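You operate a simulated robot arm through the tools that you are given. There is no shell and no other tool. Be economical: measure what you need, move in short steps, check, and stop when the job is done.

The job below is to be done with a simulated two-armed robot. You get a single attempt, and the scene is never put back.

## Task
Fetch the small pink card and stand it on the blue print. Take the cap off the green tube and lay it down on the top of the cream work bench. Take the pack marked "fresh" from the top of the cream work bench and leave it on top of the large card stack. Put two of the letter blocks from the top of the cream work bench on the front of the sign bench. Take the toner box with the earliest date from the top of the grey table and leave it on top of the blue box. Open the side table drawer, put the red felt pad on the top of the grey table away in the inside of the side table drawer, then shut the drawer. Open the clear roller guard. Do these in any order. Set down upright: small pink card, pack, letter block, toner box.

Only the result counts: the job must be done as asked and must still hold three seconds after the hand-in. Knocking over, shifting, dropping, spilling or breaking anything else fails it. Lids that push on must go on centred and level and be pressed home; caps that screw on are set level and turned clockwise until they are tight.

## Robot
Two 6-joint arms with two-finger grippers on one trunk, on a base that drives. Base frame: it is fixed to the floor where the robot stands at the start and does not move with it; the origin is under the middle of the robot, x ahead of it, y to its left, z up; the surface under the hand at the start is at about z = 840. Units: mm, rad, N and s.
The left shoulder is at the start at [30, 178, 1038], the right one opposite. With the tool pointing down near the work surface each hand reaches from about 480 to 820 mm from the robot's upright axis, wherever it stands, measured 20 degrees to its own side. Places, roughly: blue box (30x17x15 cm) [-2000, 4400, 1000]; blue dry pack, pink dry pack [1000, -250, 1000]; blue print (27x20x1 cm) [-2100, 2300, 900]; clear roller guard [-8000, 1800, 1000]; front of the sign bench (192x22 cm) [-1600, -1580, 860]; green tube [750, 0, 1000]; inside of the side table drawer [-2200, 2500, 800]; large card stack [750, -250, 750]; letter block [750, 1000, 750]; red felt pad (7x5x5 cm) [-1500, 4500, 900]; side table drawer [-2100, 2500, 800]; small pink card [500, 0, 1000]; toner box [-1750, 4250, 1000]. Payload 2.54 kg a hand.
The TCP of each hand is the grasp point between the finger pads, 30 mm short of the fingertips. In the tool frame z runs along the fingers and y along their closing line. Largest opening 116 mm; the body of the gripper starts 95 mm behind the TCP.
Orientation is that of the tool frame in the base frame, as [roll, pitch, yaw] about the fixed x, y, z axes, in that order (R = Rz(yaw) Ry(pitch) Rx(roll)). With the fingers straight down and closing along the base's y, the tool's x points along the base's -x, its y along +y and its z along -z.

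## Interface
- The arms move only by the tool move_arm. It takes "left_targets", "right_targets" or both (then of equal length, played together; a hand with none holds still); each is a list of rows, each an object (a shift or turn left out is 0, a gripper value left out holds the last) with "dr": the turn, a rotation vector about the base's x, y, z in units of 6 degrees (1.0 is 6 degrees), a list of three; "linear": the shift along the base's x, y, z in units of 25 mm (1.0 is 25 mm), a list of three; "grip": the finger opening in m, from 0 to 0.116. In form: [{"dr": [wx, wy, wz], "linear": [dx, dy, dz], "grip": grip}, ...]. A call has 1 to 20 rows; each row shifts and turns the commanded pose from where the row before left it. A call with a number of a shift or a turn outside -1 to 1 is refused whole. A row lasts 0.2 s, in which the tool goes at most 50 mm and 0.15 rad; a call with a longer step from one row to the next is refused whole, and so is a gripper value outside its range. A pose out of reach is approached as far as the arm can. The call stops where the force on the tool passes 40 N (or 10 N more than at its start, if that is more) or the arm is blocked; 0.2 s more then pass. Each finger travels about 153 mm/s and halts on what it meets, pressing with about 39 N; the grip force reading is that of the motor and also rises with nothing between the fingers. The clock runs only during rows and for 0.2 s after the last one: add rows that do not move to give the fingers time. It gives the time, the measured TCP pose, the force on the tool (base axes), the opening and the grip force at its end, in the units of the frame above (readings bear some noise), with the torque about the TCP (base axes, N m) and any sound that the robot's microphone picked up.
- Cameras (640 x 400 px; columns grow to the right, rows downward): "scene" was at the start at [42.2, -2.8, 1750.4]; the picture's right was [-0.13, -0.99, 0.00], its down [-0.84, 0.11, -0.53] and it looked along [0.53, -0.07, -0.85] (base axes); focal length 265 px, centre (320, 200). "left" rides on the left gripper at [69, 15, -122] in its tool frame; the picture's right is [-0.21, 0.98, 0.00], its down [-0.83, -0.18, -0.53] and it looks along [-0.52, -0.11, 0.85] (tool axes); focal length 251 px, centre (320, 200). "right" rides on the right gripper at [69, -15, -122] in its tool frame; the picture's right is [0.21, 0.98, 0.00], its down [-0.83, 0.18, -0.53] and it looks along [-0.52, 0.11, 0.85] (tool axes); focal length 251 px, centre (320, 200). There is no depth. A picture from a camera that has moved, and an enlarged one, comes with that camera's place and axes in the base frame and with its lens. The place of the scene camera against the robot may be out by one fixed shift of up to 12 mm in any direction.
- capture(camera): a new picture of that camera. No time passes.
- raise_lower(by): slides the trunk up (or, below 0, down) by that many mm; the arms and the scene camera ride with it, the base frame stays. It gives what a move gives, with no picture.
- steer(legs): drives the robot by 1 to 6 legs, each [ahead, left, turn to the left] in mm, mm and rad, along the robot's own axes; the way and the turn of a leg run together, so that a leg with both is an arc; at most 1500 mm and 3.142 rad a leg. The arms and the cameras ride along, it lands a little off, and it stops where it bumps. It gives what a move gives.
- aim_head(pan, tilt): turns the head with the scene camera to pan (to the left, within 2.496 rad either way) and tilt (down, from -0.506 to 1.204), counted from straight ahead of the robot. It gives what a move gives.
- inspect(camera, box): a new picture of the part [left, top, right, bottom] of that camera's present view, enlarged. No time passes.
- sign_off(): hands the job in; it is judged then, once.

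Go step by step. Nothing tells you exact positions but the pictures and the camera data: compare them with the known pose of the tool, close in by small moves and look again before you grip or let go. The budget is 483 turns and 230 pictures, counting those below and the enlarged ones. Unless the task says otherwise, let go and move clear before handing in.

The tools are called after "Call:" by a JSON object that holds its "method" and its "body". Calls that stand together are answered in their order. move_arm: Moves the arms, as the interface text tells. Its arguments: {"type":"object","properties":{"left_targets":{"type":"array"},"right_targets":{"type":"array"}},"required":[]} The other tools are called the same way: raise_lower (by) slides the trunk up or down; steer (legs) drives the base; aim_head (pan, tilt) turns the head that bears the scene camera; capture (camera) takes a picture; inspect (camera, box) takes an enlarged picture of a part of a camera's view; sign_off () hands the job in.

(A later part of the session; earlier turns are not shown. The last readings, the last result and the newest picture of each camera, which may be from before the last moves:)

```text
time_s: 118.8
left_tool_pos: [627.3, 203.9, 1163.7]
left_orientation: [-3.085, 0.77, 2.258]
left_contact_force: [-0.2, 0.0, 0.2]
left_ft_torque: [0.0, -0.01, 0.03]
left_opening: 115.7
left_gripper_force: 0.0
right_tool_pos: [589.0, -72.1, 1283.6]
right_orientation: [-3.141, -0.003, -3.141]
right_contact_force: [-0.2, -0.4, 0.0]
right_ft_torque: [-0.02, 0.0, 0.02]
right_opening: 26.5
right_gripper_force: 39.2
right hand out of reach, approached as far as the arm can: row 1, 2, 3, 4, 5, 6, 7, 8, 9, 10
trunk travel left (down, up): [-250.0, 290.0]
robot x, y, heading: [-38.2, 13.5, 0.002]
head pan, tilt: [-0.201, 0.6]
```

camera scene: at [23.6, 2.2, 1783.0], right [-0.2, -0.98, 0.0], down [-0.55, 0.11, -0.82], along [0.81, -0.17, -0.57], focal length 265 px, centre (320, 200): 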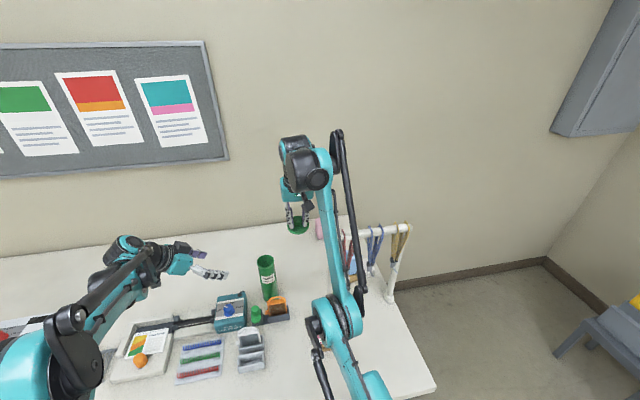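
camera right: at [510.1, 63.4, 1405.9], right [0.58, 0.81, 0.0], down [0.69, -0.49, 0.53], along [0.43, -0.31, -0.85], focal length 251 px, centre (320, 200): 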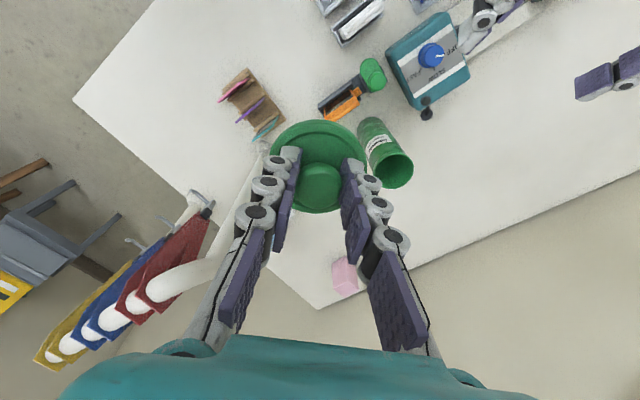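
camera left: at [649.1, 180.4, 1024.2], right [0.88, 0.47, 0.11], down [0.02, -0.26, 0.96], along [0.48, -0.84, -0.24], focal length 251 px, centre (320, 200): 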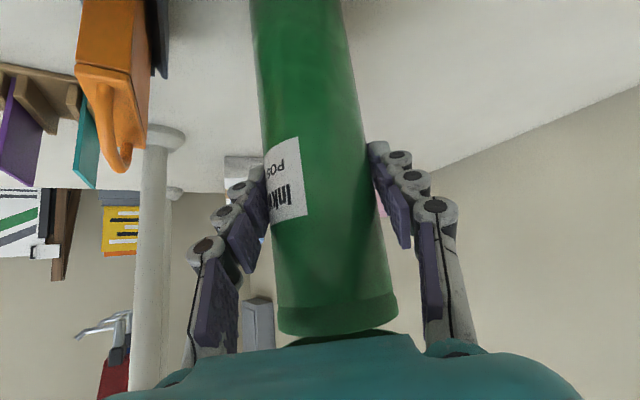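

It is sitting in a corner of joint limits. I'll go forward and down along the reach boundary, as in the first descent that worked, then lower to bend the elbow.

Call:
{"method": "move_arm", "body": {"right_targets": [{"linear": [0.7, 0.2, -0.5]}, {"linear": [0.7, 0.2, -0.6]}, {"linear": [0.7, 0.2, -0.7]}, {"linear": [0.7, 0.2, -0.8]}, {"linear": [0.7, 0, -0.9]}]}}

Call:
{"method": "move_arm", "body": {"right_targets": [{"linear": [0, 0, -1]}, {"linear": [0, 0, -1]}, {"linear": [0, 0, -1]}]}}

```text
time_s: 120.0
left_tool_pos: [628.3, 201.9, 1163.0]
left_orientation: [-3.085, 0.768, 2.258]
left_contact_force: [-0.3, 0.5, -0.4]
left_ft_torque: [-0.01, -0.01, -0.02]
left_opening: 116.0
left_gripper_force: 0.0
right_tool_pos: [685.2, -48.6, 1203.3]
right_orientation: [3.14, -0.002, -3.14]
right_contact_force: [0.4, -0.3, 0.5]
right_ft_torque: [0.0, 0.03, 0.03]
right_opening: 26.6
right_gripper_force: 39.3
right hand out of reach, approached as far as the arm can: row 2, 3, 5
trunk travel left (down, up): [-250.0, 290.0]
robot x, y, heading: [-37.1, 14.3, -0.001]
head pan, tilt: [-0.201, 0.6]
```

```text
time_s: 120.8
left_tool_pos: [627.4, 202.9, 1162.3]
left_orientation: [-3.084, 0.768, 2.258]
left_contact_force: [0.4, 0.5, 0.5]
left_ft_torque: [-0.02, 0.01, 0.01]
left_opening: 116.1
left_gripper_force: 0.0
right_tool_pos: [720.2, -42.5, 1154.0]
right_orientation: [-3.141, -0.005, -3.141]
right_contact_force: [-0.5, 0.2, -1.3]
right_ft_torque: [0.0, 0.01, 0.01]
right_opening: 26.6
right_gripper_force: 39.7
right hand out of reach, approached as far as the arm can: row 1, 2, 3
trunk travel left (down, up): [-250.0, 290.0]
robot x, y, heading: [-38.3, 11.3, -0.0]
head pan, tilt: [-0.201, 0.6]
```

I'll reproduce what worked before: rotate the yaw here, then descend.

Call:
{"method": "move_arm", "body": {"right_targets": [{"dr": [0, 0, -1]}, {"dr": [0, 0, -1]}, {"dr": [0, 0, -1]}, {"dr": [0, 0, -1]}, {"dr": [0, 0, -1]}, {"dr": [0, 0, -1]}, {"linear": [-0.05, 0, -0.3]}, {"linear": [-0.1, 0, -0.3]}, {"linear": [-0.1, 0, -0.3]}, {"linear": [-0.1, 0, -0.3]}, {"linear": [-0.1, 0, -0.5]}, {"linear": [-0.1, 0, -0.5]}]}}

```text
time_s: 123.3
left_tool_pos: [627.2, 204.2, 1163.5]
left_orientation: [-3.085, 0.768, 2.259]
left_contact_force: [0.3, 0.8, 0.3]
left_ft_torque: [0.01, -0.01, 0.01]
left_opening: 115.9
left_gripper_force: 0.0
right_tool_pos: [737.7, -36.3, 1112.7]
right_orientation: [-3.141, -0.002, 2.515]
right_contact_force: [-0.2, 0.2, 0.1]
right_ft_torque: [-0.01, 0.04, 0.01]
right_opening: 26.3
right_gripper_force: 39.3
right hand out of reach, approached as far as the arm can: row 7, 8, 9, 10, 11, 12
trunk travel left (down, up): [-250.0, 290.0]
robot x, y, heading: [-36.0, 14.3, -0.005]
head pan, tilt: [-0.201, 0.6]
```

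Call:
{"method": "move_arm", "body": {"right_targets": [{"linear": [-0.9, -0.12, -0.6]}, {"linear": [-0.9, -0.12, -0.6]}, {"linear": [-0.9, -0.12, -0.6]}, {"linear": [-0.9, -0.12, -0.6]}, {"linear": [-0.9, -0.12, -0.6]}, {"linear": [-0.9, -0.12, -0.6]}, {}, {}, {}]}}

```text
time_s: 125.3
left_tool_pos: [627.4, 203.5, 1163.5]
left_orientation: [-3.085, 0.77, 2.258]
left_contact_force: [0.4, 0.3, 0.0]
left_ft_torque: [-0.02, -0.03, -0.01]
left_opening: 116.0
left_gripper_force: 0.1
right_tool_pos: [741.2, -31.3, 1079.6]
right_orientation: [3.142, 0.0, 2.515]
right_contact_force: [0.1, 0.0, -1.0]
right_ft_torque: [-0.01, -0.03, -0.03]
right_opening: 26.8
right_gripper_force: 38.7
right hand out of reach, approached as far as the arm can: row 1, 2, 3, 4, 5, 6
trunk travel left (down, up): [-250.0, 290.0]
robot x, y, heading: [-37.1, 14.7, 0.002]
head pan, tilt: [-0.201, 0.6]
```

I'll try pushing outward to the straight-arm point and then straight back in, so that the elbow can settle on its normal side.

Call:
{"method": "move_arm", "body": {"right_targets": [{"linear": [1, 0.1, 0.5]}, {"linear": [1, 0.1, 0.5]}, {"linear": [1, 0.1, 0.5]}, {"linear": [-0.5, -0.05, -0.3]}, {"linear": [-0.8, -0.1, -0.5]}, {"linear": [-0.8, -0.1, -0.5]}, {"linear": [-0.8, -0.1, -0.5]}, {"linear": [-0.8, -0.1, -0.5]}, {"linear": [-0.8, -0.1, -0.5]}]}}

```text
time_s: 127.3
left_tool_pos: [626.8, 202.7, 1163.4]
left_orientation: [-3.085, 0.77, 2.257]
left_contact_force: [0.0, -0.1, 0.5]
left_ft_torque: [0.02, -0.02, 0.01]
left_opening: 116.0
left_gripper_force: 0.0
right_tool_pos: [633.8, -49.3, 1032.5]
right_orientation: [3.14, 0.0, 2.515]
right_contact_force: [0.0, 0.5, 0.0]
right_ft_torque: [0.0, -0.02, 0.0]
right_opening: 26.5
right_gripper_force: 38.1
right hand out of reach, approached as far as the arm can: row 2, 3
trunk travel left (down, up): [-250.0, 290.0]
robot x, y, heading: [-36.8, 15.3, -0.003]
head pan, tilt: [-0.201, 0.6]
```

The elbow is free again. I'll carry the cap to above (500,0).

Call:
{"method": "move_arm", "body": {"right_targets": [{"linear": [-0.9, 0, 0], "dr": [0, 0, 1]}, {"linear": [-0.9, 0, 0], "dr": [0, 0, 1]}, {"linear": [-0.9, 0, 0], "dr": [0, 0, 1]}, {"linear": [-0.9, 0.6, 0], "dr": [0, 0, 1]}, {"linear": [-0.9, 0.7, -0.5], "dr": [0, 0, 1]}, {"linear": [-0.8, 0.7, -0.6], "dr": [0, 0, 1]}, {"linear": [0, 0, -1]}, {"linear": [0, 0, -0.8]}, {}]}}

Call:
{"method": "aim_head", "body": {"pan": 0.0, "tilt": 0.95}}

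Call:
{"method": "capture", "body": {"camera": "right"}}

Call:
{"method": "capture", "body": {"camera": "scene"}}

```text
time_s: 129.3
left_tool_pos: [627.3, 203.2, 1164.0]
left_orientation: [-3.084, 0.771, 2.26]
left_contact_force: [0.7, 0.4, 0.9]
left_ft_torque: [0.04, -0.01, 0.05]
left_opening: 115.9
left_gripper_force: 0.1
right_tool_pos: [502.3, 2.5, 957.9]
right_orientation: [-3.141, -0.001, -3.137]
right_contact_force: [0.0, -0.3, -0.3]
right_ft_torque: [-0.02, 0.0, -0.03]
right_opening: 26.4
right_gripper_force: 39.5
trunk travel left (down, up): [-250.0, 290.0]
robot x, y, heading: [-35.1, 16.9, -0.004]
head pan, tilt: [-0.201, 0.6]
```

```text
time_s: 130.2
left_tool_pos: [628.0, 203.9, 1162.5]
left_orientation: [-3.086, 0.769, 2.258]
left_contact_force: [0.5, -0.4, 0.2]
left_ft_torque: [0.0, -0.04, 0.04]
left_opening: 116.0
left_gripper_force: 0.0
right_tool_pos: [501.1, 3.3, 958.1]
right_orientation: [3.14, 0.0, -3.139]
right_contact_force: [0.3, 0.2, -1.3]
right_ft_torque: [0.01, -0.02, -0.04]
right_opening: 26.9
right_gripper_force: 38.8
trunk travel left (down, up): [-250.0, 290.0]
robot x, y, heading: [-38.3, 15.7, 0.0]
head pan, tilt: [0.0, 0.949]
```

```text
171 pictures are left
camera right: at [431.4, -12.5, 1080.0], right [-0.22, 0.98, 0.0], down [0.83, 0.18, 0.53], along [0.52, 0.12, -0.85], focal length 251 px, centre (320, 200)
```

right: 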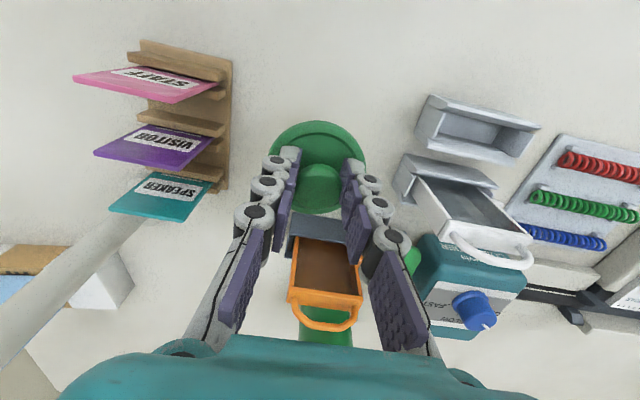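

```text
170 pictures are left
camera scene: at [9.7, 19.7, 1754.7], right [0.0, -1.0, 0.0], down [-0.81, 0.0, -0.58], along [0.58, 0.0, -0.81], focal length 265 px, centre (320, 200)
```

scene: 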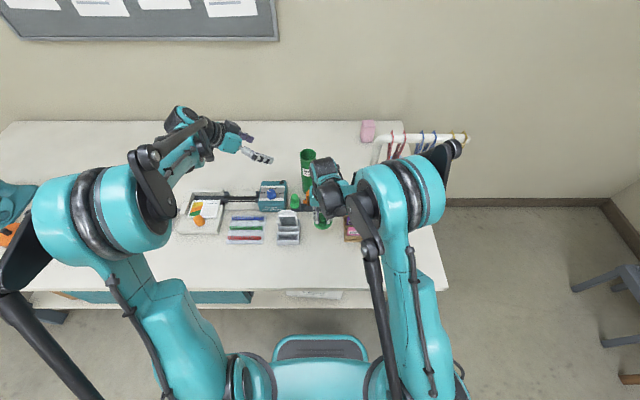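

Spot clear. I'll lower until contact.

Call:
{"method": "move_arm", "body": {"right_targets": [{"linear": [0, 0, -0.8]}, {"linear": [0, 0, -0.7]}, {"linear": [0, 0, -0.2]}, {"linear": [0, 0, -0.2]}]}}

Call:
{"method": "move_arm", "body": {"right_targets": [{"linear": [0, 0, -0.12]}, {"linear": [0, 0, -0.12]}]}}

Call:
{"method": "move_arm", "body": {"right_targets": [{"linear": [0, 0, -0.12]}, {"linear": [0, 0, -0.12]}]}}

```text
time_s: 131.2
left_tool_pos: [628.8, 202.7, 1162.4]
left_orientation: [-3.083, 0.77, 2.26]
left_contact_force: [0.3, -0.7, 0.0]
left_ft_torque: [-0.03, 0.0, -0.01]
left_opening: 115.8
left_gripper_force: 0.1
right_tool_pos: [502.6, 2.5, 910.1]
right_orientation: [-3.141, 0.001, -3.14]
right_contact_force: [0.0, 0.2, -0.1]
right_ft_torque: [-0.02, 0.03, 0.02]
right_opening: 26.4
right_gripper_force: 38.8
trunk travel left (down, up): [-250.0, 290.0]
robot x, y, heading: [-35.5, 12.0, 0.0]
head pan, tilt: [0.0, 0.949]
```

```text
time_s: 131.8
left_tool_pos: [628.2, 202.9, 1164.2]
left_orientation: [-3.085, 0.769, 2.258]
left_contact_force: [0.5, 1.0, -0.9]
left_ft_torque: [-0.01, 0.0, 0.0]
left_opening: 115.9
left_gripper_force: 0.0
right_tool_pos: [501.7, 1.5, 905.0]
right_orientation: [-3.141, 0.001, -3.14]
right_contact_force: [0.0, -0.3, -0.6]
right_ft_torque: [0.01, 0.01, -0.01]
right_opening: 26.7
right_gripper_force: 38.7
trunk travel left (down, up): [-250.0, 290.0]
robot x, y, heading: [-38.0, 13.1, -0.005]
head pan, tilt: [0.0, 0.949]
```

```text
time_s: 132.4
left_tool_pos: [627.1, 202.8, 1163.9]
left_orientation: [-3.083, 0.771, 2.258]
left_contact_force: [0.5, -0.2, 0.0]
left_ft_torque: [-0.01, 0.02, -0.02]
left_opening: 116.0
left_gripper_force: 0.0
right_tool_pos: [502.3, 1.0, 899.5]
right_orientation: [-3.141, 0.0, -3.14]
right_contact_force: [-0.3, -0.1, -0.3]
right_ft_torque: [0.0, 0.02, 0.05]
right_opening: 26.5
right_gripper_force: 39.3
trunk travel left (down, up): [-250.0, 290.0]
robot x, y, heading: [-38.0, 15.8, -0.001]
head pan, tilt: [0.0, 0.949]
```

Call:
{"method": "move_arm", "body": {"right_targets": [{"linear": [0, 0, -0.12]}, {"linear": [0, 0, -0.12]}]}}

Call:
{"method": "move_arm", "body": {"right_targets": [{"linear": [0, 0, -0.12]}, {"linear": [0, 0, -0.12]}]}}

Call:
{"method": "move_arm", "body": {"right_targets": [{"linear": [0, 0, -0.12]}]}}

```text
time_s: 133.0
left_tool_pos: [627.8, 203.2, 1163.8]
left_orientation: [-3.084, 0.771, 2.259]
left_contact_force: [0.1, 0.2, -0.8]
left_ft_torque: [-0.01, -0.03, 0.02]
left_opening: 115.9
left_gripper_force: 0.2
right_tool_pos: [502.9, 1.3, 893.5]
right_orientation: [3.14, -0.001, -3.139]
right_contact_force: [0.2, -0.7, -0.8]
right_ft_torque: [-0.01, -0.02, -0.02]
right_opening: 26.4
right_gripper_force: 38.9
trunk travel left (down, up): [-250.0, 290.0]
robot x, y, heading: [-39.9, 15.3, -0.002]
head pan, tilt: [0.0, 0.949]
```

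```text
time_s: 133.6
left_tool_pos: [627.2, 202.8, 1163.8]
left_orientation: [-3.085, 0.769, 2.258]
left_contact_force: [0.3, 0.5, -0.3]
left_ft_torque: [-0.02, 0.0, 0.0]
left_opening: 115.9
left_gripper_force: 0.0
right_tool_pos: [502.7, 2.1, 887.1]
right_orientation: [3.141, 0.0, -3.139]
right_contact_force: [-0.3, -0.5, -0.2]
right_ft_torque: [-0.02, -0.04, 0.01]
right_opening: 26.6
right_gripper_force: 39.0
trunk travel left (down, up): [-250.0, 290.0]
robot x, y, heading: [-36.7, 15.2, -0.002]
head pan, tilt: [0.0, 0.949]
```

```text
time_s: 134.0
left_tool_pos: [628.1, 203.1, 1164.3]
left_orientation: [-3.084, 0.769, 2.259]
left_contact_force: [0.5, -0.4, -0.1]
left_ft_torque: [-0.01, 0.0, 0.0]
left_opening: 116.1
left_gripper_force: 0.0
right_tool_pos: [504.0, 1.7, 884.3]
right_orientation: [3.142, 0.001, -3.139]
right_contact_force: [-0.3, -0.1, -0.8]
right_ft_torque: [0.03, 0.01, -0.02]
right_opening: 26.4
right_gripper_force: 38.9
trunk travel left (down, up): [-250.0, 290.0]
robot x, y, heading: [-37.0, 14.1, 0.0]
head pan, tilt: [0.0, 0.949]
```

Call:
{"method": "move_arm", "body": {"right_targets": [{"linear": [0, 0, -0.12]}]}}

Call:
{"method": "move_arm", "body": {"right_targets": [{"linear": [0, 0, -0.12]}]}}

Call:
{"method": "move_arm", "body": {"right_targets": [{"linear": [0, 0, -0.12]}]}}

Call:
{"method": "inspect", "body": {"camera": "right", "box": [220, 80, 430, 270]}}

```text
time_s: 134.4
left_tool_pos: [627.3, 202.3, 1164.5]
left_orientation: [-3.084, 0.77, 2.26]
left_contact_force: [0.1, -0.4, -0.5]
left_ft_torque: [0.03, -0.01, 0.01]
left_opening: 115.9
left_gripper_force: 0.0
right_tool_pos: [501.9, 2.1, 882.1]
right_orientation: [3.141, 0.002, -3.14]
right_contact_force: [1.7, -1.5, 12.5]
right_ft_torque: [0.39, -0.2, -0.07]
right_opening: 26.9
right_gripper_force: 39.1
trunk travel left (down, up): [-250.0, 290.0]
robot x, y, heading: [-34.5, 15.3, -0.007]
head pan, tilt: [0.0, 0.949]
```

```text
time_s: 134.8
left_tool_pos: [625.4, 202.5, 1164.2]
left_orientation: [-3.085, 0.771, 2.257]
left_contact_force: [-0.1, 0.3, 0.1]
left_ft_torque: [0.03, -0.01, 0.03]
left_opening: 116.0
left_gripper_force: 0.0
right_tool_pos: [500.2, 0.3, 878.9]
right_orientation: [-3.14, 0.002, -3.139]
right_contact_force: [6.2, -6.3, 28.8]
right_ft_torque: [-0.16, -0.09, 0.02]
right_opening: 26.8
right_gripper_force: 38.9
trunk travel left (down, up): [-250.0, 290.0]
robot x, y, heading: [-35.5, 13.3, -0.003]
head pan, tilt: [0.0, 0.949]
```

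```text
time_s: 135.1
left_tool_pos: [626.0, 203.3, 1164.7]
left_orientation: [-3.084, 0.77, 2.256]
left_contact_force: [0.1, 0.2, 0.4]
left_ft_torque: [-0.05, -0.01, -0.02]
left_opening: 116.1
left_gripper_force: 0.0
right_tool_pos: [502.4, 0.3, 878.7]
right_orientation: [-3.14, 0.0, 3.141]
right_contact_force: [-1.9, -2.8, 22.9]
right_ft_torque: [0.1, -0.12, 0.0]
right_opening: 27.1
right_gripper_force: 39.2
trunk travel left (down, up): [-250.0, 290.0]
robot x, y, heading: [-35.8, 12.7, -0.0]
head pan, tilt: [0.0, 0.949]
stopped in row 1 (right hand): the force on the tool passed its limit at 47 N (the readings are from after the stop); the commanded pose is now the measured one
```

```text
2.11 times, centred on (325, 175) of right
camera zoom: at [431.2, -14.3, 1001.0], right [-0.22, 0.98, 0.0], down [0.82, 0.18, 0.54], along [0.52, 0.11, -0.84], focal length 529 px, centre (310, 253)
```

zoom: 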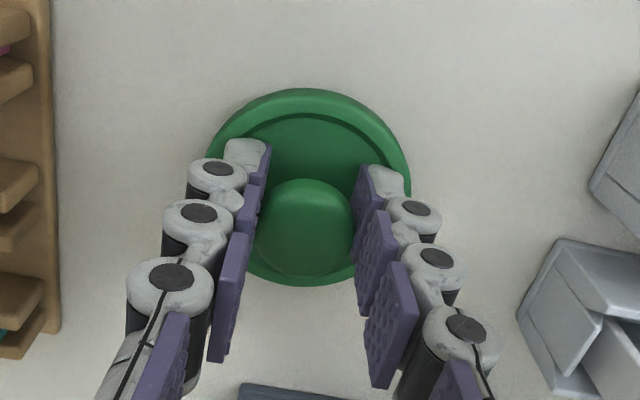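

The cap is resting on the bench. I'll release it and lift away.

Call:
{"method": "move_arm", "body": {"right_targets": [{"linear": [0, 0, 0.06]}, {"grip": 0.05}, {"grip": 0.06}, {}, {"linear": [0, 0, 0.5]}, {"linear": [0, 0, 1]}, {"linear": [0, 0, 1]}, {"linear": [0, 0, 1]}, {"linear": [-0.5, -0.5, 1]}, {"linear": [-0.5, -0.5, 1]}, {"linear": [-0.5, -0.5, 1]}]}}

Call:
{"method": "capture", "body": {"camera": "right"}}

```text
time_s: 137.5
left_tool_pos: [626.2, 202.1, 1165.4]
left_orientation: [-3.086, 0.772, 2.256]
left_contact_force: [0.0, 0.4, 0.5]
left_ft_torque: [0.03, 0.02, 0.03]
left_opening: 116.1
left_gripper_force: 0.1
right_tool_pos: [461.5, -37.7, 1041.7]
right_orientation: [-3.14, 0.002, -3.14]
right_contact_force: [-0.5, -0.2, 0.1]
right_ft_torque: [0.01, -0.01, -0.05]
right_opening: 59.9
right_gripper_force: 0.0
trunk travel left (down, up): [-250.0, 290.0]
robot x, y, heading: [-34.5, 17.3, 0.003]
head pan, tilt: [0.0, 0.949]
```

```text
168 pictures are left
camera right: at [391.7, -52.9, 1164.7], right [-0.22, 0.98, 0.0], down [0.82, 0.18, 0.54], along [0.52, 0.11, -0.84], focal length 251 px, centre (320, 200)
```

right: 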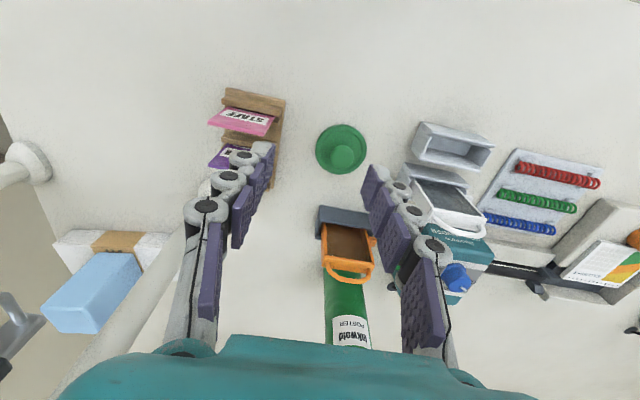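

The cap is placed. I'll set the left hand back to pointing down, then drive left along the bench to find the letter blocks.

Call:
{"method": "move_arm", "body": {"left_targets": [{"linear": [-0.5, 0.3, 0.8]}, {"linear": [-0.5, 0.3, 0.8]}, {"dr": [0.9, 0.623, 0]}, {"dr": [0.9, 0.623, 0]}, {"dr": [0.9, 0.623, 0]}, {"dr": [0.9, 0.623, 0]}, {"dr": [0.9, 0.623, 0]}, {"dr": [0.9, 0.623, 0]}, {"dr": [0.9, 0.623, 0]}, {"dr": [0, 0, 1]}, {"dr": [0, 0, 1]}, {"dr": [0, 0, 1]}, {"dr": [0, 0, 1]}, {"dr": [0, 0, 1]}, {"dr": [0, 0, 1]}, {"dr": [0, 0, 1]}, {"dr": [0, 0, 1]}, {"dr": [0, 0, 0.43]}]}}

Call:
{"method": "move_arm", "body": {"left_targets": [{"linear": [-0.8, 0.2, 0]}, {"linear": [-0.8, 0.2, 0]}, {"linear": [-0.8, 0.2, 0]}], "right_targets": [{"linear": [0, -0.8, 1]}, {"linear": [0, -0.8, 1]}, {"linear": [0, -0.8, 1]}]}}

Call:
{"method": "steer", "body": {"legs": [[-80, 0, 0], [0, 850, 0]]}}

Call:
{"method": "capture", "body": {"camera": "scene"}}

Call:
{"method": "capture", "body": {"camera": "left"}}

Call:
{"method": "capture", "body": {"camera": "right"}}

```text
time_s: 141.3
left_tool_pos: [602.5, 218.5, 1203.2]
left_orientation: [3.139, -0.03, 3.119]
left_contact_force: [1.0, -0.3, 0.4]
left_ft_torque: [0.01, 0.01, 0.02]
left_opening: 116.1
left_gripper_force: 0.0
right_tool_pos: [462.9, -37.9, 1041.1]
right_orientation: [-3.139, 0.002, -3.14]
right_contact_force: [0.2, 0.5, -0.4]
right_ft_torque: [-0.01, -0.03, 0.02]
right_opening: 59.9
right_gripper_force: 0.1
trunk travel left (down, up): [-250.0, 290.0]
robot x, y, heading: [-33.5, 17.2, 0.0]
head pan, tilt: [0.0, 0.949]
```

```text
time_s: 142.1
left_tool_pos: [538.9, 234.2, 1205.6]
left_orientation: [3.141, -0.03, 3.116]
left_contact_force: [0.1, -0.2, -0.8]
left_ft_torque: [-0.03, -0.03, 0.0]
left_opening: 116.1
left_gripper_force: 0.1
right_tool_pos: [461.8, -98.3, 1120.0]
right_orientation: [-3.139, 0.003, -3.14]
right_contact_force: [0.5, 0.5, 0.6]
right_ft_torque: [0.01, -0.04, 0.0]
right_opening: 60.0
right_gripper_force: 0.1
trunk travel left (down, up): [-250.0, 290.0]
robot x, y, heading: [-38.1, 13.8, -0.001]
head pan, tilt: [0.0, 0.949]
```

```text
time_s: 147.3
left_tool_pos: [457.1, 1099.3, 1203.2]
left_orientation: [3.141, -0.031, 3.124]
left_contact_force: [0.6, -0.4, -0.5]
left_ft_torque: [0.01, 0.01, 0.0]
left_opening: 115.8
left_gripper_force: 0.0
right_tool_pos: [381.5, 767.9, 1118.8]
right_orientation: [-3.14, 0.0, -3.133]
right_contact_force: [-0.2, 0.8, -0.3]
right_ft_torque: [0.02, -0.04, -0.02]
right_opening: 59.9
right_gripper_force: 0.1
trunk travel left (down, up): [-250.0, 290.0]
robot x, y, heading: [-119.4, 869.5, 0.004]
head pan, tilt: [0.0, 0.949]
```

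```text
167 pictures are left
camera scene: at [-73.3, 881.2, 1754.6], right [0.01, -1.0, 0.0], down [-0.81, 0.0, -0.58], along [0.58, 0.0, -0.81], focal length 265 px, centre (320, 200)
```

scene: 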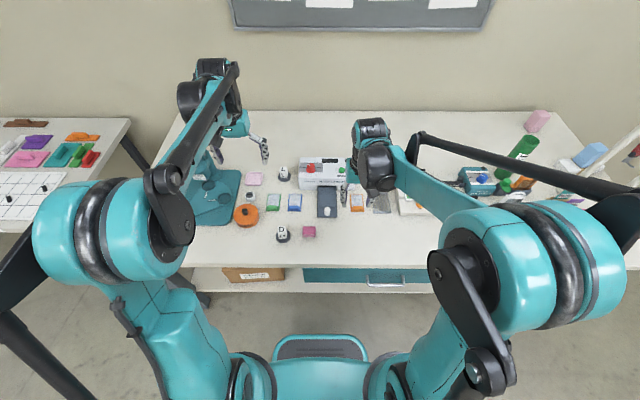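

```text
166 pictures are left
camera left: at [391.5, 1114.2, 1328.1], right [0.23, 0.97, -0.01], down [0.84, -0.2, 0.51], along [0.49, -0.12, -0.86], focal length 251 px, centre (320, 200)
```

left: 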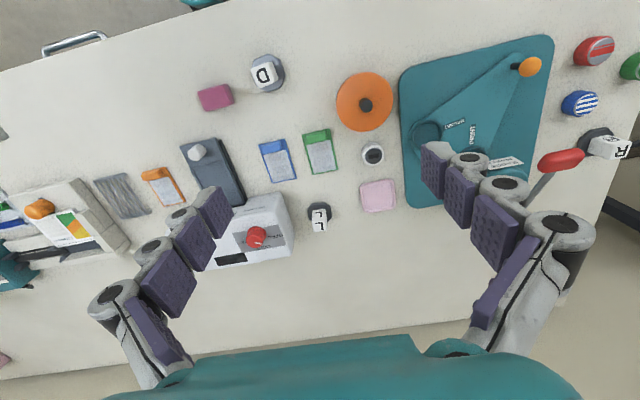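

```text
165 pictures are left
camera right: at [310.8, 752.8, 1240.7], right [-0.22, 0.97, 0.0], down [0.82, 0.19, 0.53], along [0.52, 0.12, -0.85], focal length 251 px, centre (320, 200)
```

right: 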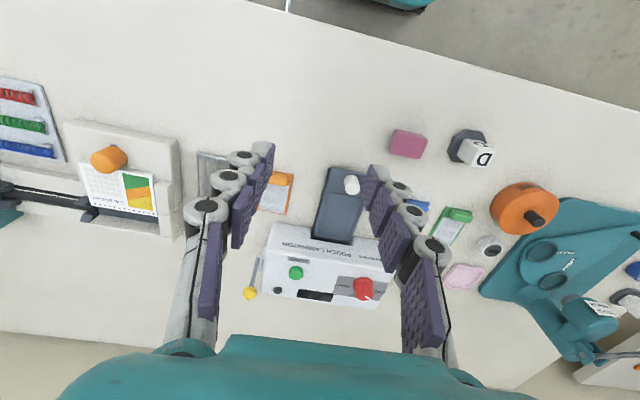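

I see three letter blocks: white cubes marked D, L and R on dark bases. I'll zoom in.

Call:
{"method": "inspect", "body": {"camera": "left", "box": [180, 40, 410, 250]}}

Call:
{"method": "inspect", "body": {"camera": "scene", "box": [190, 140, 350, 255]}}

```text
1.90 times, centred on (295, 145) of left
camera zoom: at [391.5, 1114.2, 1328.1], right [0.23, 0.97, -0.01], down [0.84, -0.2, 0.51], along [0.49, -0.12, -0.86], focal length 479 px, centre (368, 305)
```

zoom: 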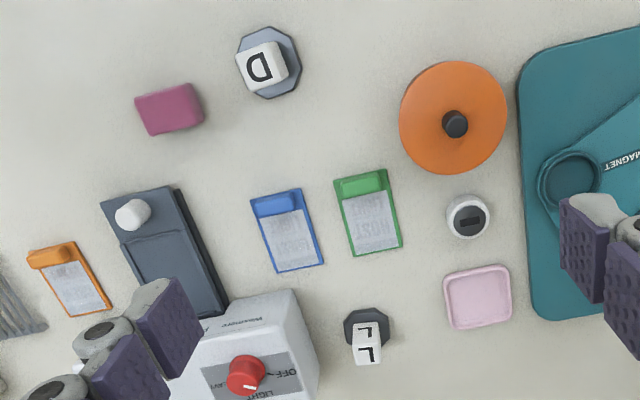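

```text
3.48 times, centred on (270, 198) of scene
camera zoom: at [-73.3, 881.2, 1754.6], right [0.01, -1.0, 0.0], down [-0.81, 0.0, -0.58], along [0.58, 0.0, -0.81], focal length 921 px, centre (494, 209)
```

zoom: 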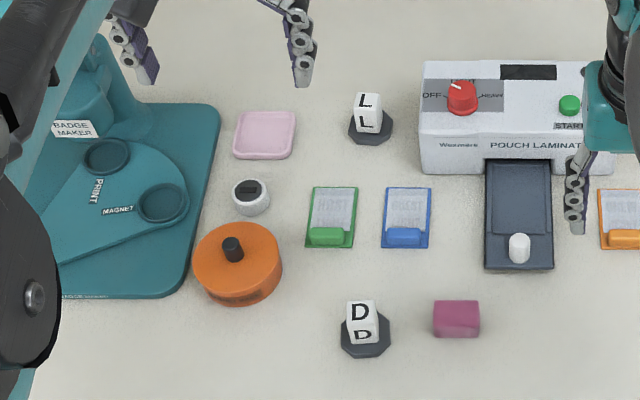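

D is at about (403,1021) and L at about (703,1041). I'll drive forward a little and bring the left hand over L.

Call:
{"method": "steer", "body": {"legs": [[85, 20, 0]]}}

Call:
{"method": "move_arm", "body": {"left_targets": [{"linear": [1, -0.3, -0.2], "dr": [0, 0.29, 0.2]}, {"linear": [1, -0.3, -0.4]}, {"linear": [1, -0.3, -0.8]}, {"linear": [1, -0.3, -0.8]}, {"linear": [1, -0.4, -0.8]}, {"linear": [1, -0.4, -0.8]}, {"linear": [0.4, -0.4, -0.8]}, {}]}}

Call:
{"method": "capture", "body": {"camera": "left"}}

```text
time_s: 148.4
left_tool_pos: [542.4, 1119.5, 1202.9]
left_orientation: [3.139, -0.033, 3.126]
left_contact_force: [0.6, -0.8, 0.2]
left_ft_torque: [-0.03, 0.07, 0.02]
left_opening: 116.0
left_gripper_force: 0.0
right_tool_pos: [465.6, 788.9, 1118.2]
right_orientation: [-3.14, 0.002, -3.131]
right_contact_force: [-0.1, 0.8, 0.5]
right_ft_torque: [0.0, 0.05, -0.01]
right_opening: 59.9
right_gripper_force: 0.1
trunk travel left (down, up): [-250.0, 290.0]
robot x, y, heading: [-35.5, 894.6, 0.003]
head pan, tilt: [0.0, 0.949]
```

```text
time_s: 150.2
left_tool_pos: [700.8, 1059.1, 1088.7]
left_orientation: [3.138, -0.063, -3.136]
left_contact_force: [-0.9, -0.8, 0.2]
left_ft_torque: [0.01, -0.01, -0.01]
left_opening: 115.9
left_gripper_force: 0.0
right_tool_pos: [465.2, 789.3, 1119.7]
right_orientation: [-3.139, 0.002, -3.133]
right_contact_force: [0.0, 0.0, 0.7]
right_ft_torque: [0.04, 0.04, 0.0]
right_opening: 59.9
right_gripper_force: 0.1
trunk travel left (down, up): [-250.0, 290.0]
robot x, y, heading: [-37.7, 894.1, 0.009]
head pan, tilt: [0.0, 0.949]
```

```text
162 pictures are left
camera left: at [638.5, 1072.7, 1214.5], right [0.21, 0.98, -0.01], down [0.86, -0.18, 0.48], along [0.47, -0.11, -0.88], focal length 251 px, centre (320, 200)
```

left: 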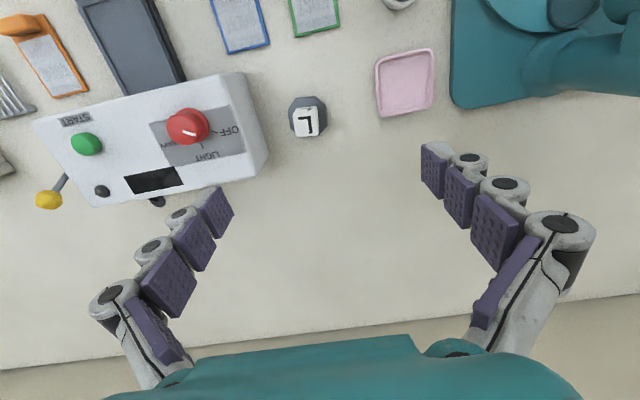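

Call:
{"method": "move_arm", "body": {"left_targets": [{"linear": [0, -0.4, -0.6], "dr": [0, -0.3, 0], "grip": 0.055}, {"linear": [0, -0.4, -0.8], "dr": [0, -0.3, 0]}, {"linear": [0, 0, -0.8]}, {"linear": [0, 0, -0.8]}, {"linear": [0, 0, -0.8]}, {}]}}

Call:
{"method": "inspect", "body": {"camera": "left", "box": [220, 60, 420, 230]}}

```text
time_s: 151.6
left_tool_pos: [701.8, 1041.3, 995.1]
left_orientation: [3.14, 0.001, -3.136]
left_contact_force: [-0.5, -0.2, 0.1]
left_ft_torque: [0.04, -0.02, 0.01]
left_opening: 55.1
left_gripper_force: 0.1
right_tool_pos: [464.2, 788.7, 1119.4]
right_orientation: [-3.141, 0.005, -3.133]
right_contact_force: [0.6, 0.4, 0.4]
right_ft_torque: [-0.03, -0.01, -0.03]
right_opening: 60.0
right_gripper_force: 0.1
trunk travel left (down, up): [-250.0, 290.0]
robot x, y, heading: [-33.5, 897.5, 0.005]
head pan, tilt: [0.0, 0.949]
```

```text
2.35 times, centred on (320, 145) of left
camera zoom: at [632.2, 1054.2, 1116.8], right [0.21, 0.98, 0.0], down [0.83, -0.18, 0.53], along [0.52, -0.11, -0.85], focal length 592 px, centre (320, 329)
```

zoom: 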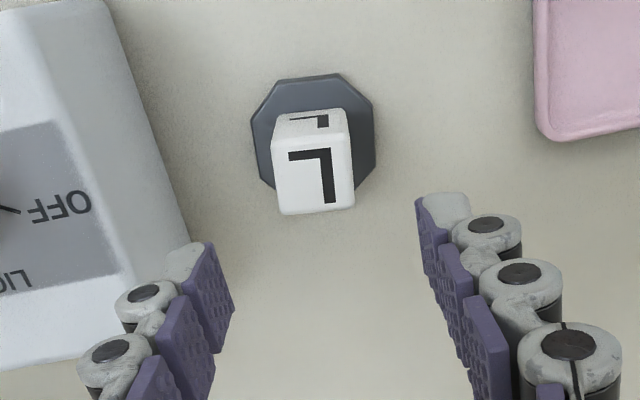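

The block stands about 55 mm tall on its octagonal foot at (699,1038). I'll align and descend.

Call:
{"method": "move_arm", "body": {"left_targets": [{"linear": [-0.1, -0.13, -0.5], "dr": [0, 0, -0.5]}, {"linear": [0, 0, -0.8], "dr": [0, 0, -0.5]}, {"linear": [0, 0, -0.8]}, {"linear": [0, 0, -0.8]}, {}]}}

Call:
{"method": "capture", "body": {"camera": "left"}}

```text
time_s: 152.8
left_tool_pos: [699.7, 1035.5, 921.3]
left_orientation: [3.141, 0.003, 3.041]
left_contact_force: [-0.9, 0.3, -0.3]
left_ft_torque: [0.05, -0.01, 0.02]
left_opening: 54.8
left_gripper_force: 0.0
right_tool_pos: [465.1, 788.1, 1118.1]
right_orientation: [-3.141, 0.003, -3.131]
right_contact_force: [0.6, 0.7, -0.5]
right_ft_torque: [0.01, 0.0, -0.01]
right_opening: 60.0
right_gripper_force: 0.0
trunk travel left (down, up): [-250.0, 290.0]
robot x, y, heading: [-41.6, 894.6, 0.005]
head pan, tilt: [0.0, 0.949]
```

```text
160 pictures are left
camera left: at [631.8, 1057.1, 1043.2], right [0.31, 0.95, 0.0], down [0.8, -0.26, 0.53], along [0.51, -0.16, -0.85], focal length 251 px, centre (320, 200)
```

left: 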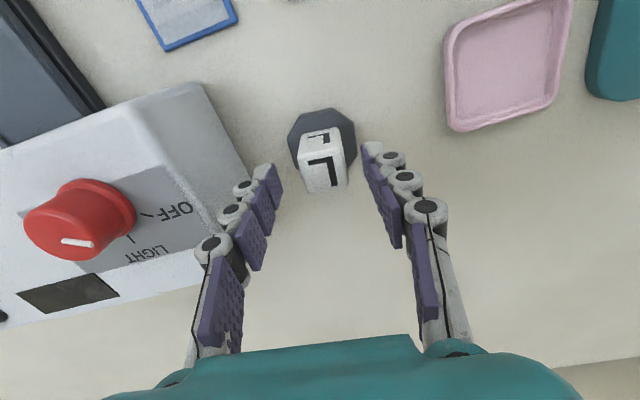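

Aligned. I'll descend and grip.

Call:
{"method": "move_arm", "body": {"left_targets": [{"linear": [0, 0.05, -0.6]}, {"linear": [0, 0, -0.6]}, {}, {"grip": 0.04}, {"grip": 0.03}, {"grip": 0.02}, {"grip": 0.015}, {}]}}

Call:
{"method": "move_arm", "body": {"left_targets": [{"linear": [0, 0, 0.4]}, {"linear": [0, 0, 0.8]}, {"linear": [0, 0, 0.8]}, {"linear": [0, 0, 0.8]}, {"linear": [0, 0, 0.8]}]}}

Call:
{"method": "capture", "body": {"camera": "left"}}

```text
time_s: 154.6
left_tool_pos: [697.9, 1037.3, 891.1]
left_orientation: [-3.141, 0.0, 3.041]
left_contact_force: [0.6, 0.8, -0.4]
left_ft_torque: [0.04, -0.03, 0.01]
left_opening: 28.8
left_gripper_force: 39.5
right_tool_pos: [466.9, 787.1, 1117.9]
right_orientation: [-3.141, 0.001, -3.131]
right_contact_force: [-0.5, 0.8, -0.2]
right_ft_torque: [0.0, 0.02, -0.03]
right_opening: 60.0
right_gripper_force: 0.0
trunk travel left (down, up): [-250.0, 290.0]
robot x, y, heading: [-36.7, 892.9, 0.006]
head pan, tilt: [0.0, 0.949]
```

```text
time_s: 155.8
left_tool_pos: [698.7, 1036.8, 981.8]
left_orientation: [-3.14, 0.001, 3.042]
left_contact_force: [-0.5, 0.6, -3.2]
left_ft_torque: [0.01, -0.01, -0.01]
left_opening: 29.1
left_gripper_force: 38.8
right_tool_pos: [464.4, 788.7, 1118.6]
right_orientation: [3.141, 0.0, -3.131]
right_contact_force: [-0.5, 0.4, 0.2]
right_ft_torque: [0.02, -0.04, -0.02]
right_opening: 60.0
right_gripper_force: 0.0
trunk travel left (down, up): [-250.0, 290.0]
robot x, y, heading: [-36.1, 893.7, 0.006]
head pan, tilt: [0.0, 0.949]
```

```text
159 pictures are left
camera left: at [630.9, 1058.3, 1103.5], right [0.31, 0.95, 0.0], down [0.8, -0.26, 0.53], along [0.51, -0.16, -0.85], focal length 251 px, centre (320, 200)
```

left: 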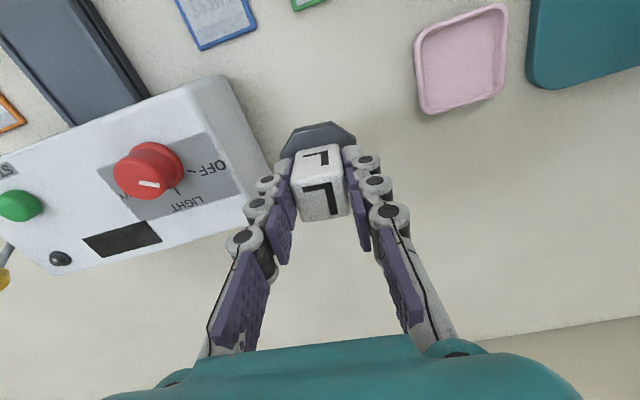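

The L block is held with its foot attached. I'll raise it, pull it in, and drive to set the right hand over the D block.

Call:
{"method": "move_arm", "body": {"left_targets": [{"linear": [-0.5, 0, 1]}, {"linear": [-0.5, 0, 1]}, {"linear": [-0.5, 0, 1]}, {"linear": [-0.8, 0, 1]}, {"linear": [-0.8, 0, 1]}, {"linear": [-0.8, 0, 1]}, {"linear": [-0.8, 0, 1]}, {"linear": [-0.8, 0, 1]}]}}

Call:
{"method": "steer", "body": {"legs": [[-90, 0, 0], [0, 230, -0.005]]}}

Call:
{"method": "capture", "body": {"camera": "right"}}

```text
time_s: 157.6
left_tool_pos: [559.0, 1035.1, 1183.7]
left_orientation: [3.139, 0.003, 3.04]
left_contact_force: [-0.8, -0.3, -4.2]
left_ft_torque: [0.0, -0.02, 0.02]
left_opening: 29.3
left_gripper_force: 38.9
right_tool_pos: [463.9, 788.6, 1120.6]
right_orientation: [-3.139, 0.003, -3.131]
right_contact_force: [-1.5, -1.2, 0.3]
right_ft_torque: [0.02, -0.01, 0.07]
right_opening: 59.9
right_gripper_force: 0.1
trunk travel left (down, up): [-250.0, 290.0]
robot x, y, heading: [-35.0, 896.1, 0.003]
head pan, tilt: [0.0, 0.949]
```

```text
time_s: 160.1
left_tool_pos: [469.2, 1268.6, 1181.7]
left_orientation: [-3.141, 0.0, 3.042]
left_contact_force: [-0.5, 0.5, -4.3]
left_ft_torque: [-0.05, -0.01, -0.01]
left_opening: 29.6
left_gripper_force: 38.8
right_tool_pos: [373.6, 1020.5, 1118.8]
right_orientation: [-3.139, 0.0, -3.135]
right_contact_force: [0.1, 0.5, -0.1]
right_ft_torque: [-0.02, -0.04, 0.0]
right_opening: 59.8
right_gripper_force: 0.0
trunk travel left (down, up): [-250.0, 290.0]
robot x, y, heading: [-129.4, 1123.9, 0.006]
head pan, tilt: [0.0, 0.949]
```

```text
158 pictures are left
camera right: at [303.4, 1005.3, 1240.6], right [-0.22, 0.97, 0.0], down [0.82, 0.19, 0.53], along [0.52, 0.12, -0.85], focal length 251 px, centre (320, 200)
```

right: 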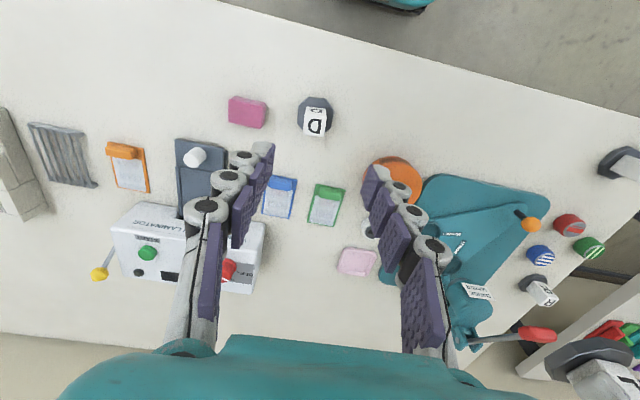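

Call:
{"method": "move_arm", "body": {"right_targets": [{"linear": [0.5, 0, -0.6], "grip": 0.055}, {"linear": [0.45, 0, -0.8]}, {"linear": [0, 0, -1]}, {"linear": [0, 0, -1]}, {"linear": [0, 0, -1]}, {}]}}

Call:
{"method": "inspect", "body": {"camera": "right", "box": [220, 60, 420, 230]}}

```text
time_s: 161.5
left_tool_pos: [469.3, 1267.5, 1182.0]
left_orientation: [3.14, 0.002, 3.04]
left_contact_force: [0.0, -0.3, -4.6]
left_ft_torque: [0.01, -0.01, -0.01]
left_opening: 28.9
left_gripper_force: 39.2
right_tool_pos: [397.2, 1020.4, 1007.7]
right_orientation: [-3.142, 0.003, -3.135]
right_contact_force: [-0.8, 0.2, 0.6]
right_ft_torque: [-0.01, 0.0, -0.01]
right_opening: 55.1
right_gripper_force: 0.0
trunk travel left (down, up): [-250.0, 290.0]
robot x, y, heading: [-128.1, 1126.9, 0.007]
head pan, tilt: [0.0, 0.949]
```

```text
2.35 times, centred on (320, 145) of right
camera zoom: at [326.4, 1004.5, 1129.8], right [-0.22, 0.97, 0.0], down [0.82, 0.19, 0.53], along [0.52, 0.12, -0.85], focal length 592 px, centre (320, 329)
```

zoom: 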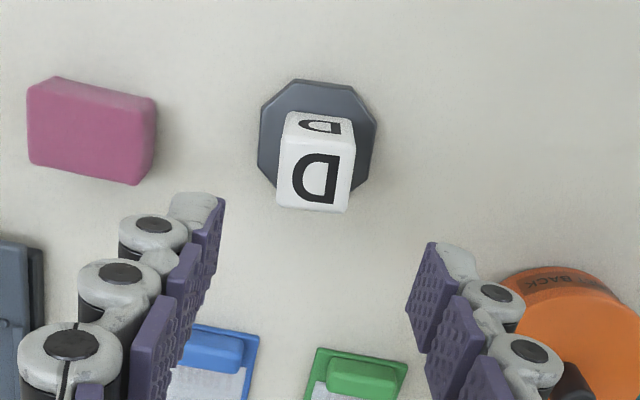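

Call:
{"method": "move_arm", "body": {"right_targets": [{"linear": [0, -0.04, -0.8], "dr": [0, 0, 0.85]}, {"linear": [0, 0, -0.8]}, {"linear": [0, 0, -0.8]}, {"linear": [0, 0, -0.8]}, {"linear": [0, 0, -0.8]}, {"linear": [0, 0, -0.65]}, {}, {"grip": 0.04}, {"grip": 0.03}, {"grip": 0.02}, {"grip": 0.015}, {}]}}

Call:
{"method": "move_arm", "body": {"right_targets": [{"linear": [0, 0, 0.4]}, {"linear": [0, 0, 0.8]}, {"linear": [0, 0, 1]}, {"linear": [0, 0, 1]}, {"linear": [0, 0, 1]}, {"linear": [0, 0, 1]}, {"linear": [0, 0, 1]}, {"linear": [0, 0, 1]}, {"linear": [0, 0, 1]}, {"linear": [0, 0, 1]}]}}

Call:
{"method": "capture", "body": {"camera": "right"}}

```text
time_s: 164.1
left_tool_pos: [469.6, 1267.1, 1182.9]
left_orientation: [3.142, 0.001, 3.039]
left_contact_force: [0.0, -0.5, -4.7]
left_ft_torque: [0.0, 0.03, 0.0]
left_opening: 29.3
left_gripper_force: 38.7
right_tool_pos: [398.8, 1017.0, 891.9]
right_orientation: [-3.141, 0.001, -3.045]
right_contact_force: [0.8, 1.0, 0.1]
right_ft_torque: [0.03, -0.02, -0.02]
right_opening: 29.2
right_gripper_force: 39.2
trunk travel left (down, up): [-250.0, 290.0]
robot x, y, heading: [-129.0, 1128.8, 0.01]
head pan, tilt: [0.0, 0.949]
```

```text
time_s: 166.3
left_tool_pos: [469.6, 1266.8, 1182.4]
left_orientation: [-3.141, 0.001, 3.041]
left_contact_force: [-0.1, 0.3, -4.7]
left_ft_torque: [0.02, 0.03, 0.02]
left_opening: 29.3
left_gripper_force: 38.6
right_tool_pos: [396.7, 1017.9, 1122.1]
right_orientation: [-3.138, 0.001, -3.044]
right_contact_force: [-0.3, 0.3, -3.4]
right_ft_torque: [0.0, 0.02, 0.03]
right_opening: 29.1
right_gripper_force: 38.2
trunk travel left (down, up): [-250.0, 290.0]
robot x, y, heading: [-129.0, 1123.2, 0.011]
head pan, tilt: [0.0, 0.949]
```

```text
156 pictures are left
camera right: at [328.3, 996.8, 1243.7], right [-0.31, 0.95, 0.0], down [0.8, 0.26, 0.53], along [0.51, 0.16, -0.85], focal length 251 px, centre (320, 200)
```

right: 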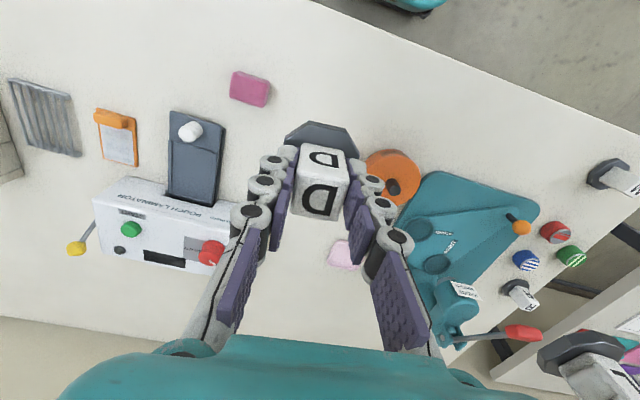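

Both blocks are in hand. Now I'll drive to the sign bench: back off, turn right, and cross the open floor.

Call:
{"method": "steer", "body": {"legs": [[-650, 0, 0], [0, 0, -1.58], [1500, 0, 0], [450, -800, 0]]}}

Call:
{"method": "aim_head", "body": {"pan": 0, "tilt": 0.6}}

Call:
{"method": "capture", "body": {"camera": "scene"}}

```text
time_s: 185.1
left_tool_pos: [-1341.2, -1456.3, 1182.2]
left_orientation: [3.14, -0.001, 1.501]
left_contact_force: [0.2, 0.3, -4.5]
left_ft_torque: [0.01, 0.0, 0.02]
left_opening: 29.0
left_gripper_force: 38.9
right_tool_pos: [-1592.0, -1391.7, 1120.6]
right_orientation: [-3.14, 0.0, 1.698]
right_contact_force: [-0.9, 0.2, -4.4]
right_ft_torque: [0.02, -0.02, 0.0]
right_opening: 29.3
right_gripper_force: 39.2
trunk travel left (down, up): [-250.0, 290.0]
robot x, y, heading: [-1500.2, -860.2, -1.536]
head pan, tilt: [0.0, 0.949]
```

```text
time_s: 185.9
left_tool_pos: [-1340.7, -1455.7, 1182.6]
left_orientation: [-3.141, 0.001, 1.5]
left_contact_force: [0.5, -1.0, -3.2]
left_ft_torque: [0.02, 0.01, 0.02]
left_opening: 29.4
left_gripper_force: 38.9
right_tool_pos: [-1592.2, -1389.9, 1121.2]
right_orientation: [-3.139, -0.001, 1.697]
right_contact_force: [1.2, 0.0, -3.4]
right_ft_torque: [0.01, 0.01, -0.04]
right_opening: 29.2
right_gripper_force: 38.5
trunk travel left (down, up): [-250.0, 290.0]
robot x, y, heading: [-1495.6, -864.9, -1.537]
head pan, tilt: [0.0, 0.6]
```

```text
155 pictures are left
camera scene: at [-1493.6, -916.1, 1782.9], right [-1.0, -0.04, 0.0], down [-0.02, 0.57, -0.82], along [0.03, -0.82, -0.57], focal length 265 px, centre (320, 200)
```

scene: 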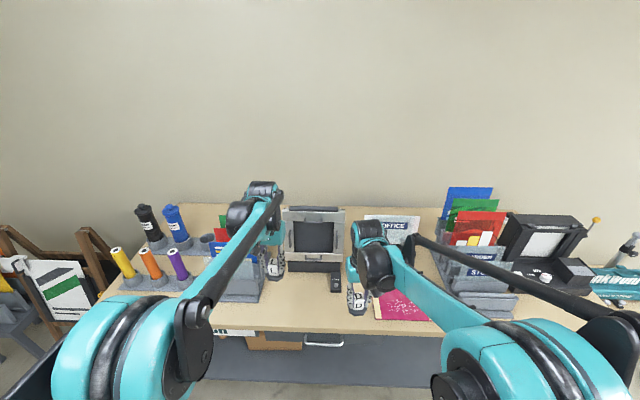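

Call:
{"method": "capture", "body": {"camera": "left"}}

Call:
{"method": "capture", "body": {"camera": "right"}}

```text
154 pictures are left
camera left: at [-1320.9, -1388.2, 1304.3], right [0.96, -0.28, 0.0], down [-0.24, -0.81, 0.53], along [-0.15, -0.51, -0.85], focal length 251 px, centre (320, 200)
```

left: 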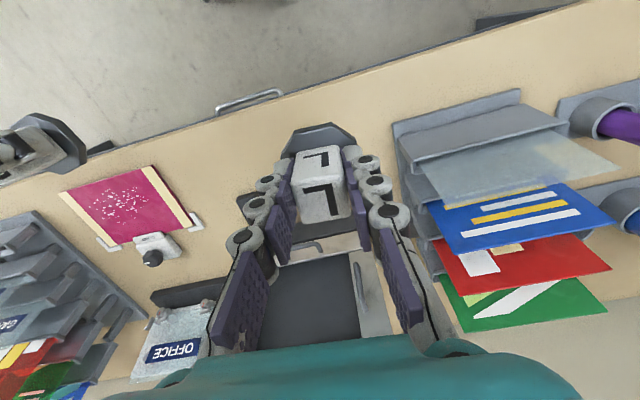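

```text
153 pictures are left
camera right: at [-1616.2, -1323.8, 1243.1], right [0.94, 0.34, 0.0], down [0.29, -0.8, 0.53], along [0.18, -0.5, -0.85], focal length 251 px, centre (320, 200)
```

right: 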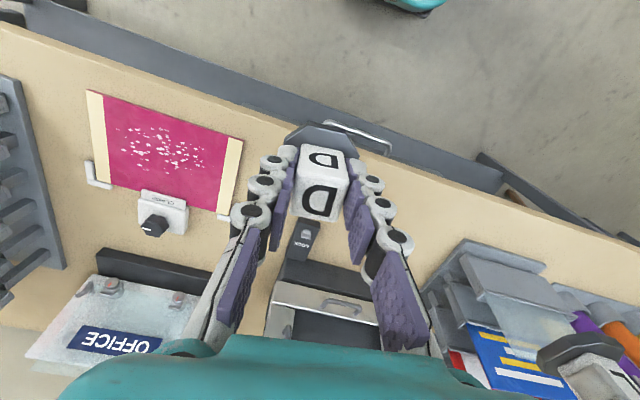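

The front strip between the pink leaflet (x<-1680) and the file holder (x>-1230) is clear. I'll set L near (-1340,-1530) and D near (-1590,-1530).

Call:
{"method": "move_arm", "body": {"left_targets": [{"linear": [0, -0.5, 0]}, {"linear": [0, -0.5, 0]}, {"linear": [0, -0.5, 0]}, {"linear": [0, -0.5, 0]}, {"linear": [0, -0.5, 0]}, {"linear": [0, -0.5, -0.8]}, {"linear": [0, 0, -1]}, {"linear": [0, 0, -1]}, {"linear": [0, 0, -1]}, {"linear": [0, 0, -1]}, {"linear": [0, 0, -1]}, {"linear": [0, 0, -1]}, {"linear": [0, 0, -1]}, {"linear": [0, 0, -1]}, {}], "right_targets": [{"linear": [0, -0.94, 0]}, {"linear": [0, -0.94, 0]}, {"linear": [0, -0.94, 0]}, {"linear": [0, -0.94, 0]}, {"linear": [0, -0.94, 0]}, {"linear": [0, -0.94, -0.4]}, {"linear": [0, 0, -0.8]}, {"linear": [0, 0, -0.8]}, {"linear": [0, 0, -0.8]}, {"linear": [0, 0, -0.8]}, {"linear": [0, 0, -0.8]}, {"linear": [0, 0, -0.8]}, {"linear": [0, 0, -0.8]}, {"linear": [0, 0, -0.5]}, {}]}}

Call:
{"method": "capture", "body": {"camera": "left"}}

Call:
{"method": "capture", "body": {"camera": "right"}}

```text
time_s: 189.1
left_tool_pos: [-1339.6, -1530.5, 963.2]
left_orientation: [3.141, -0.001, 1.5]
left_contact_force: [1.1, -1.2, -3.6]
left_ft_torque: [0.03, 0.0, 0.04]
left_opening: 29.1
left_gripper_force: 39.2
right_tool_pos: [-1592.5, -1532.7, 959.1]
right_orientation: [-3.141, 0.002, 1.699]
right_contact_force: [0.5, 0.3, -3.8]
right_ft_torque: [-0.04, 0.0, -0.02]
right_opening: 29.2
right_gripper_force: 39.0
trunk travel left (down, up): [-250.0, 290.0]
robot x, y, heading: [-1500.5, -863.1, -1.537]
head pan, tilt: [0.0, 0.6]
```

```text
152 pictures are left
camera left: at [-1320.5, -1463.6, 1084.7], right [0.96, -0.28, 0.0], down [-0.24, -0.81, 0.53], along [-0.15, -0.51, -0.85], focal length 251 px, centre (320, 200)
```

left: 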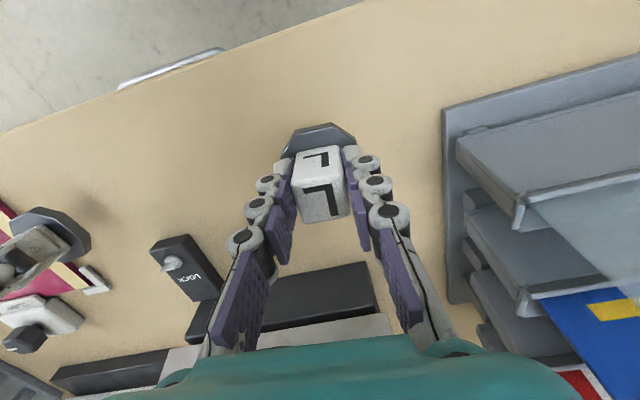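

```text
151 pictures are left
camera right: at [-1616.8, -1465.1, 1081.0], right [0.94, 0.34, 0.0], down [0.29, -0.8, 0.53], along [0.18, -0.5, -0.85], focal length 251 px, centre (320, 200)
```

right: 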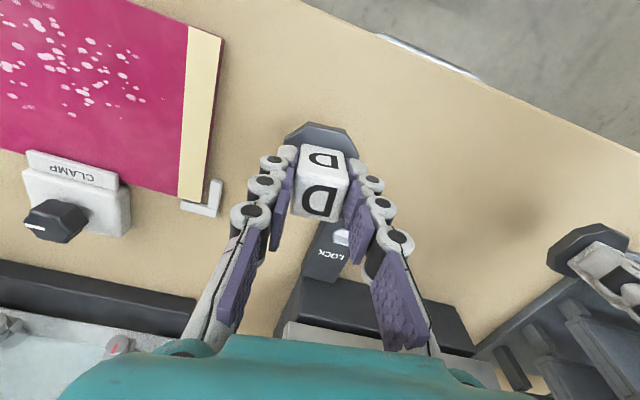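

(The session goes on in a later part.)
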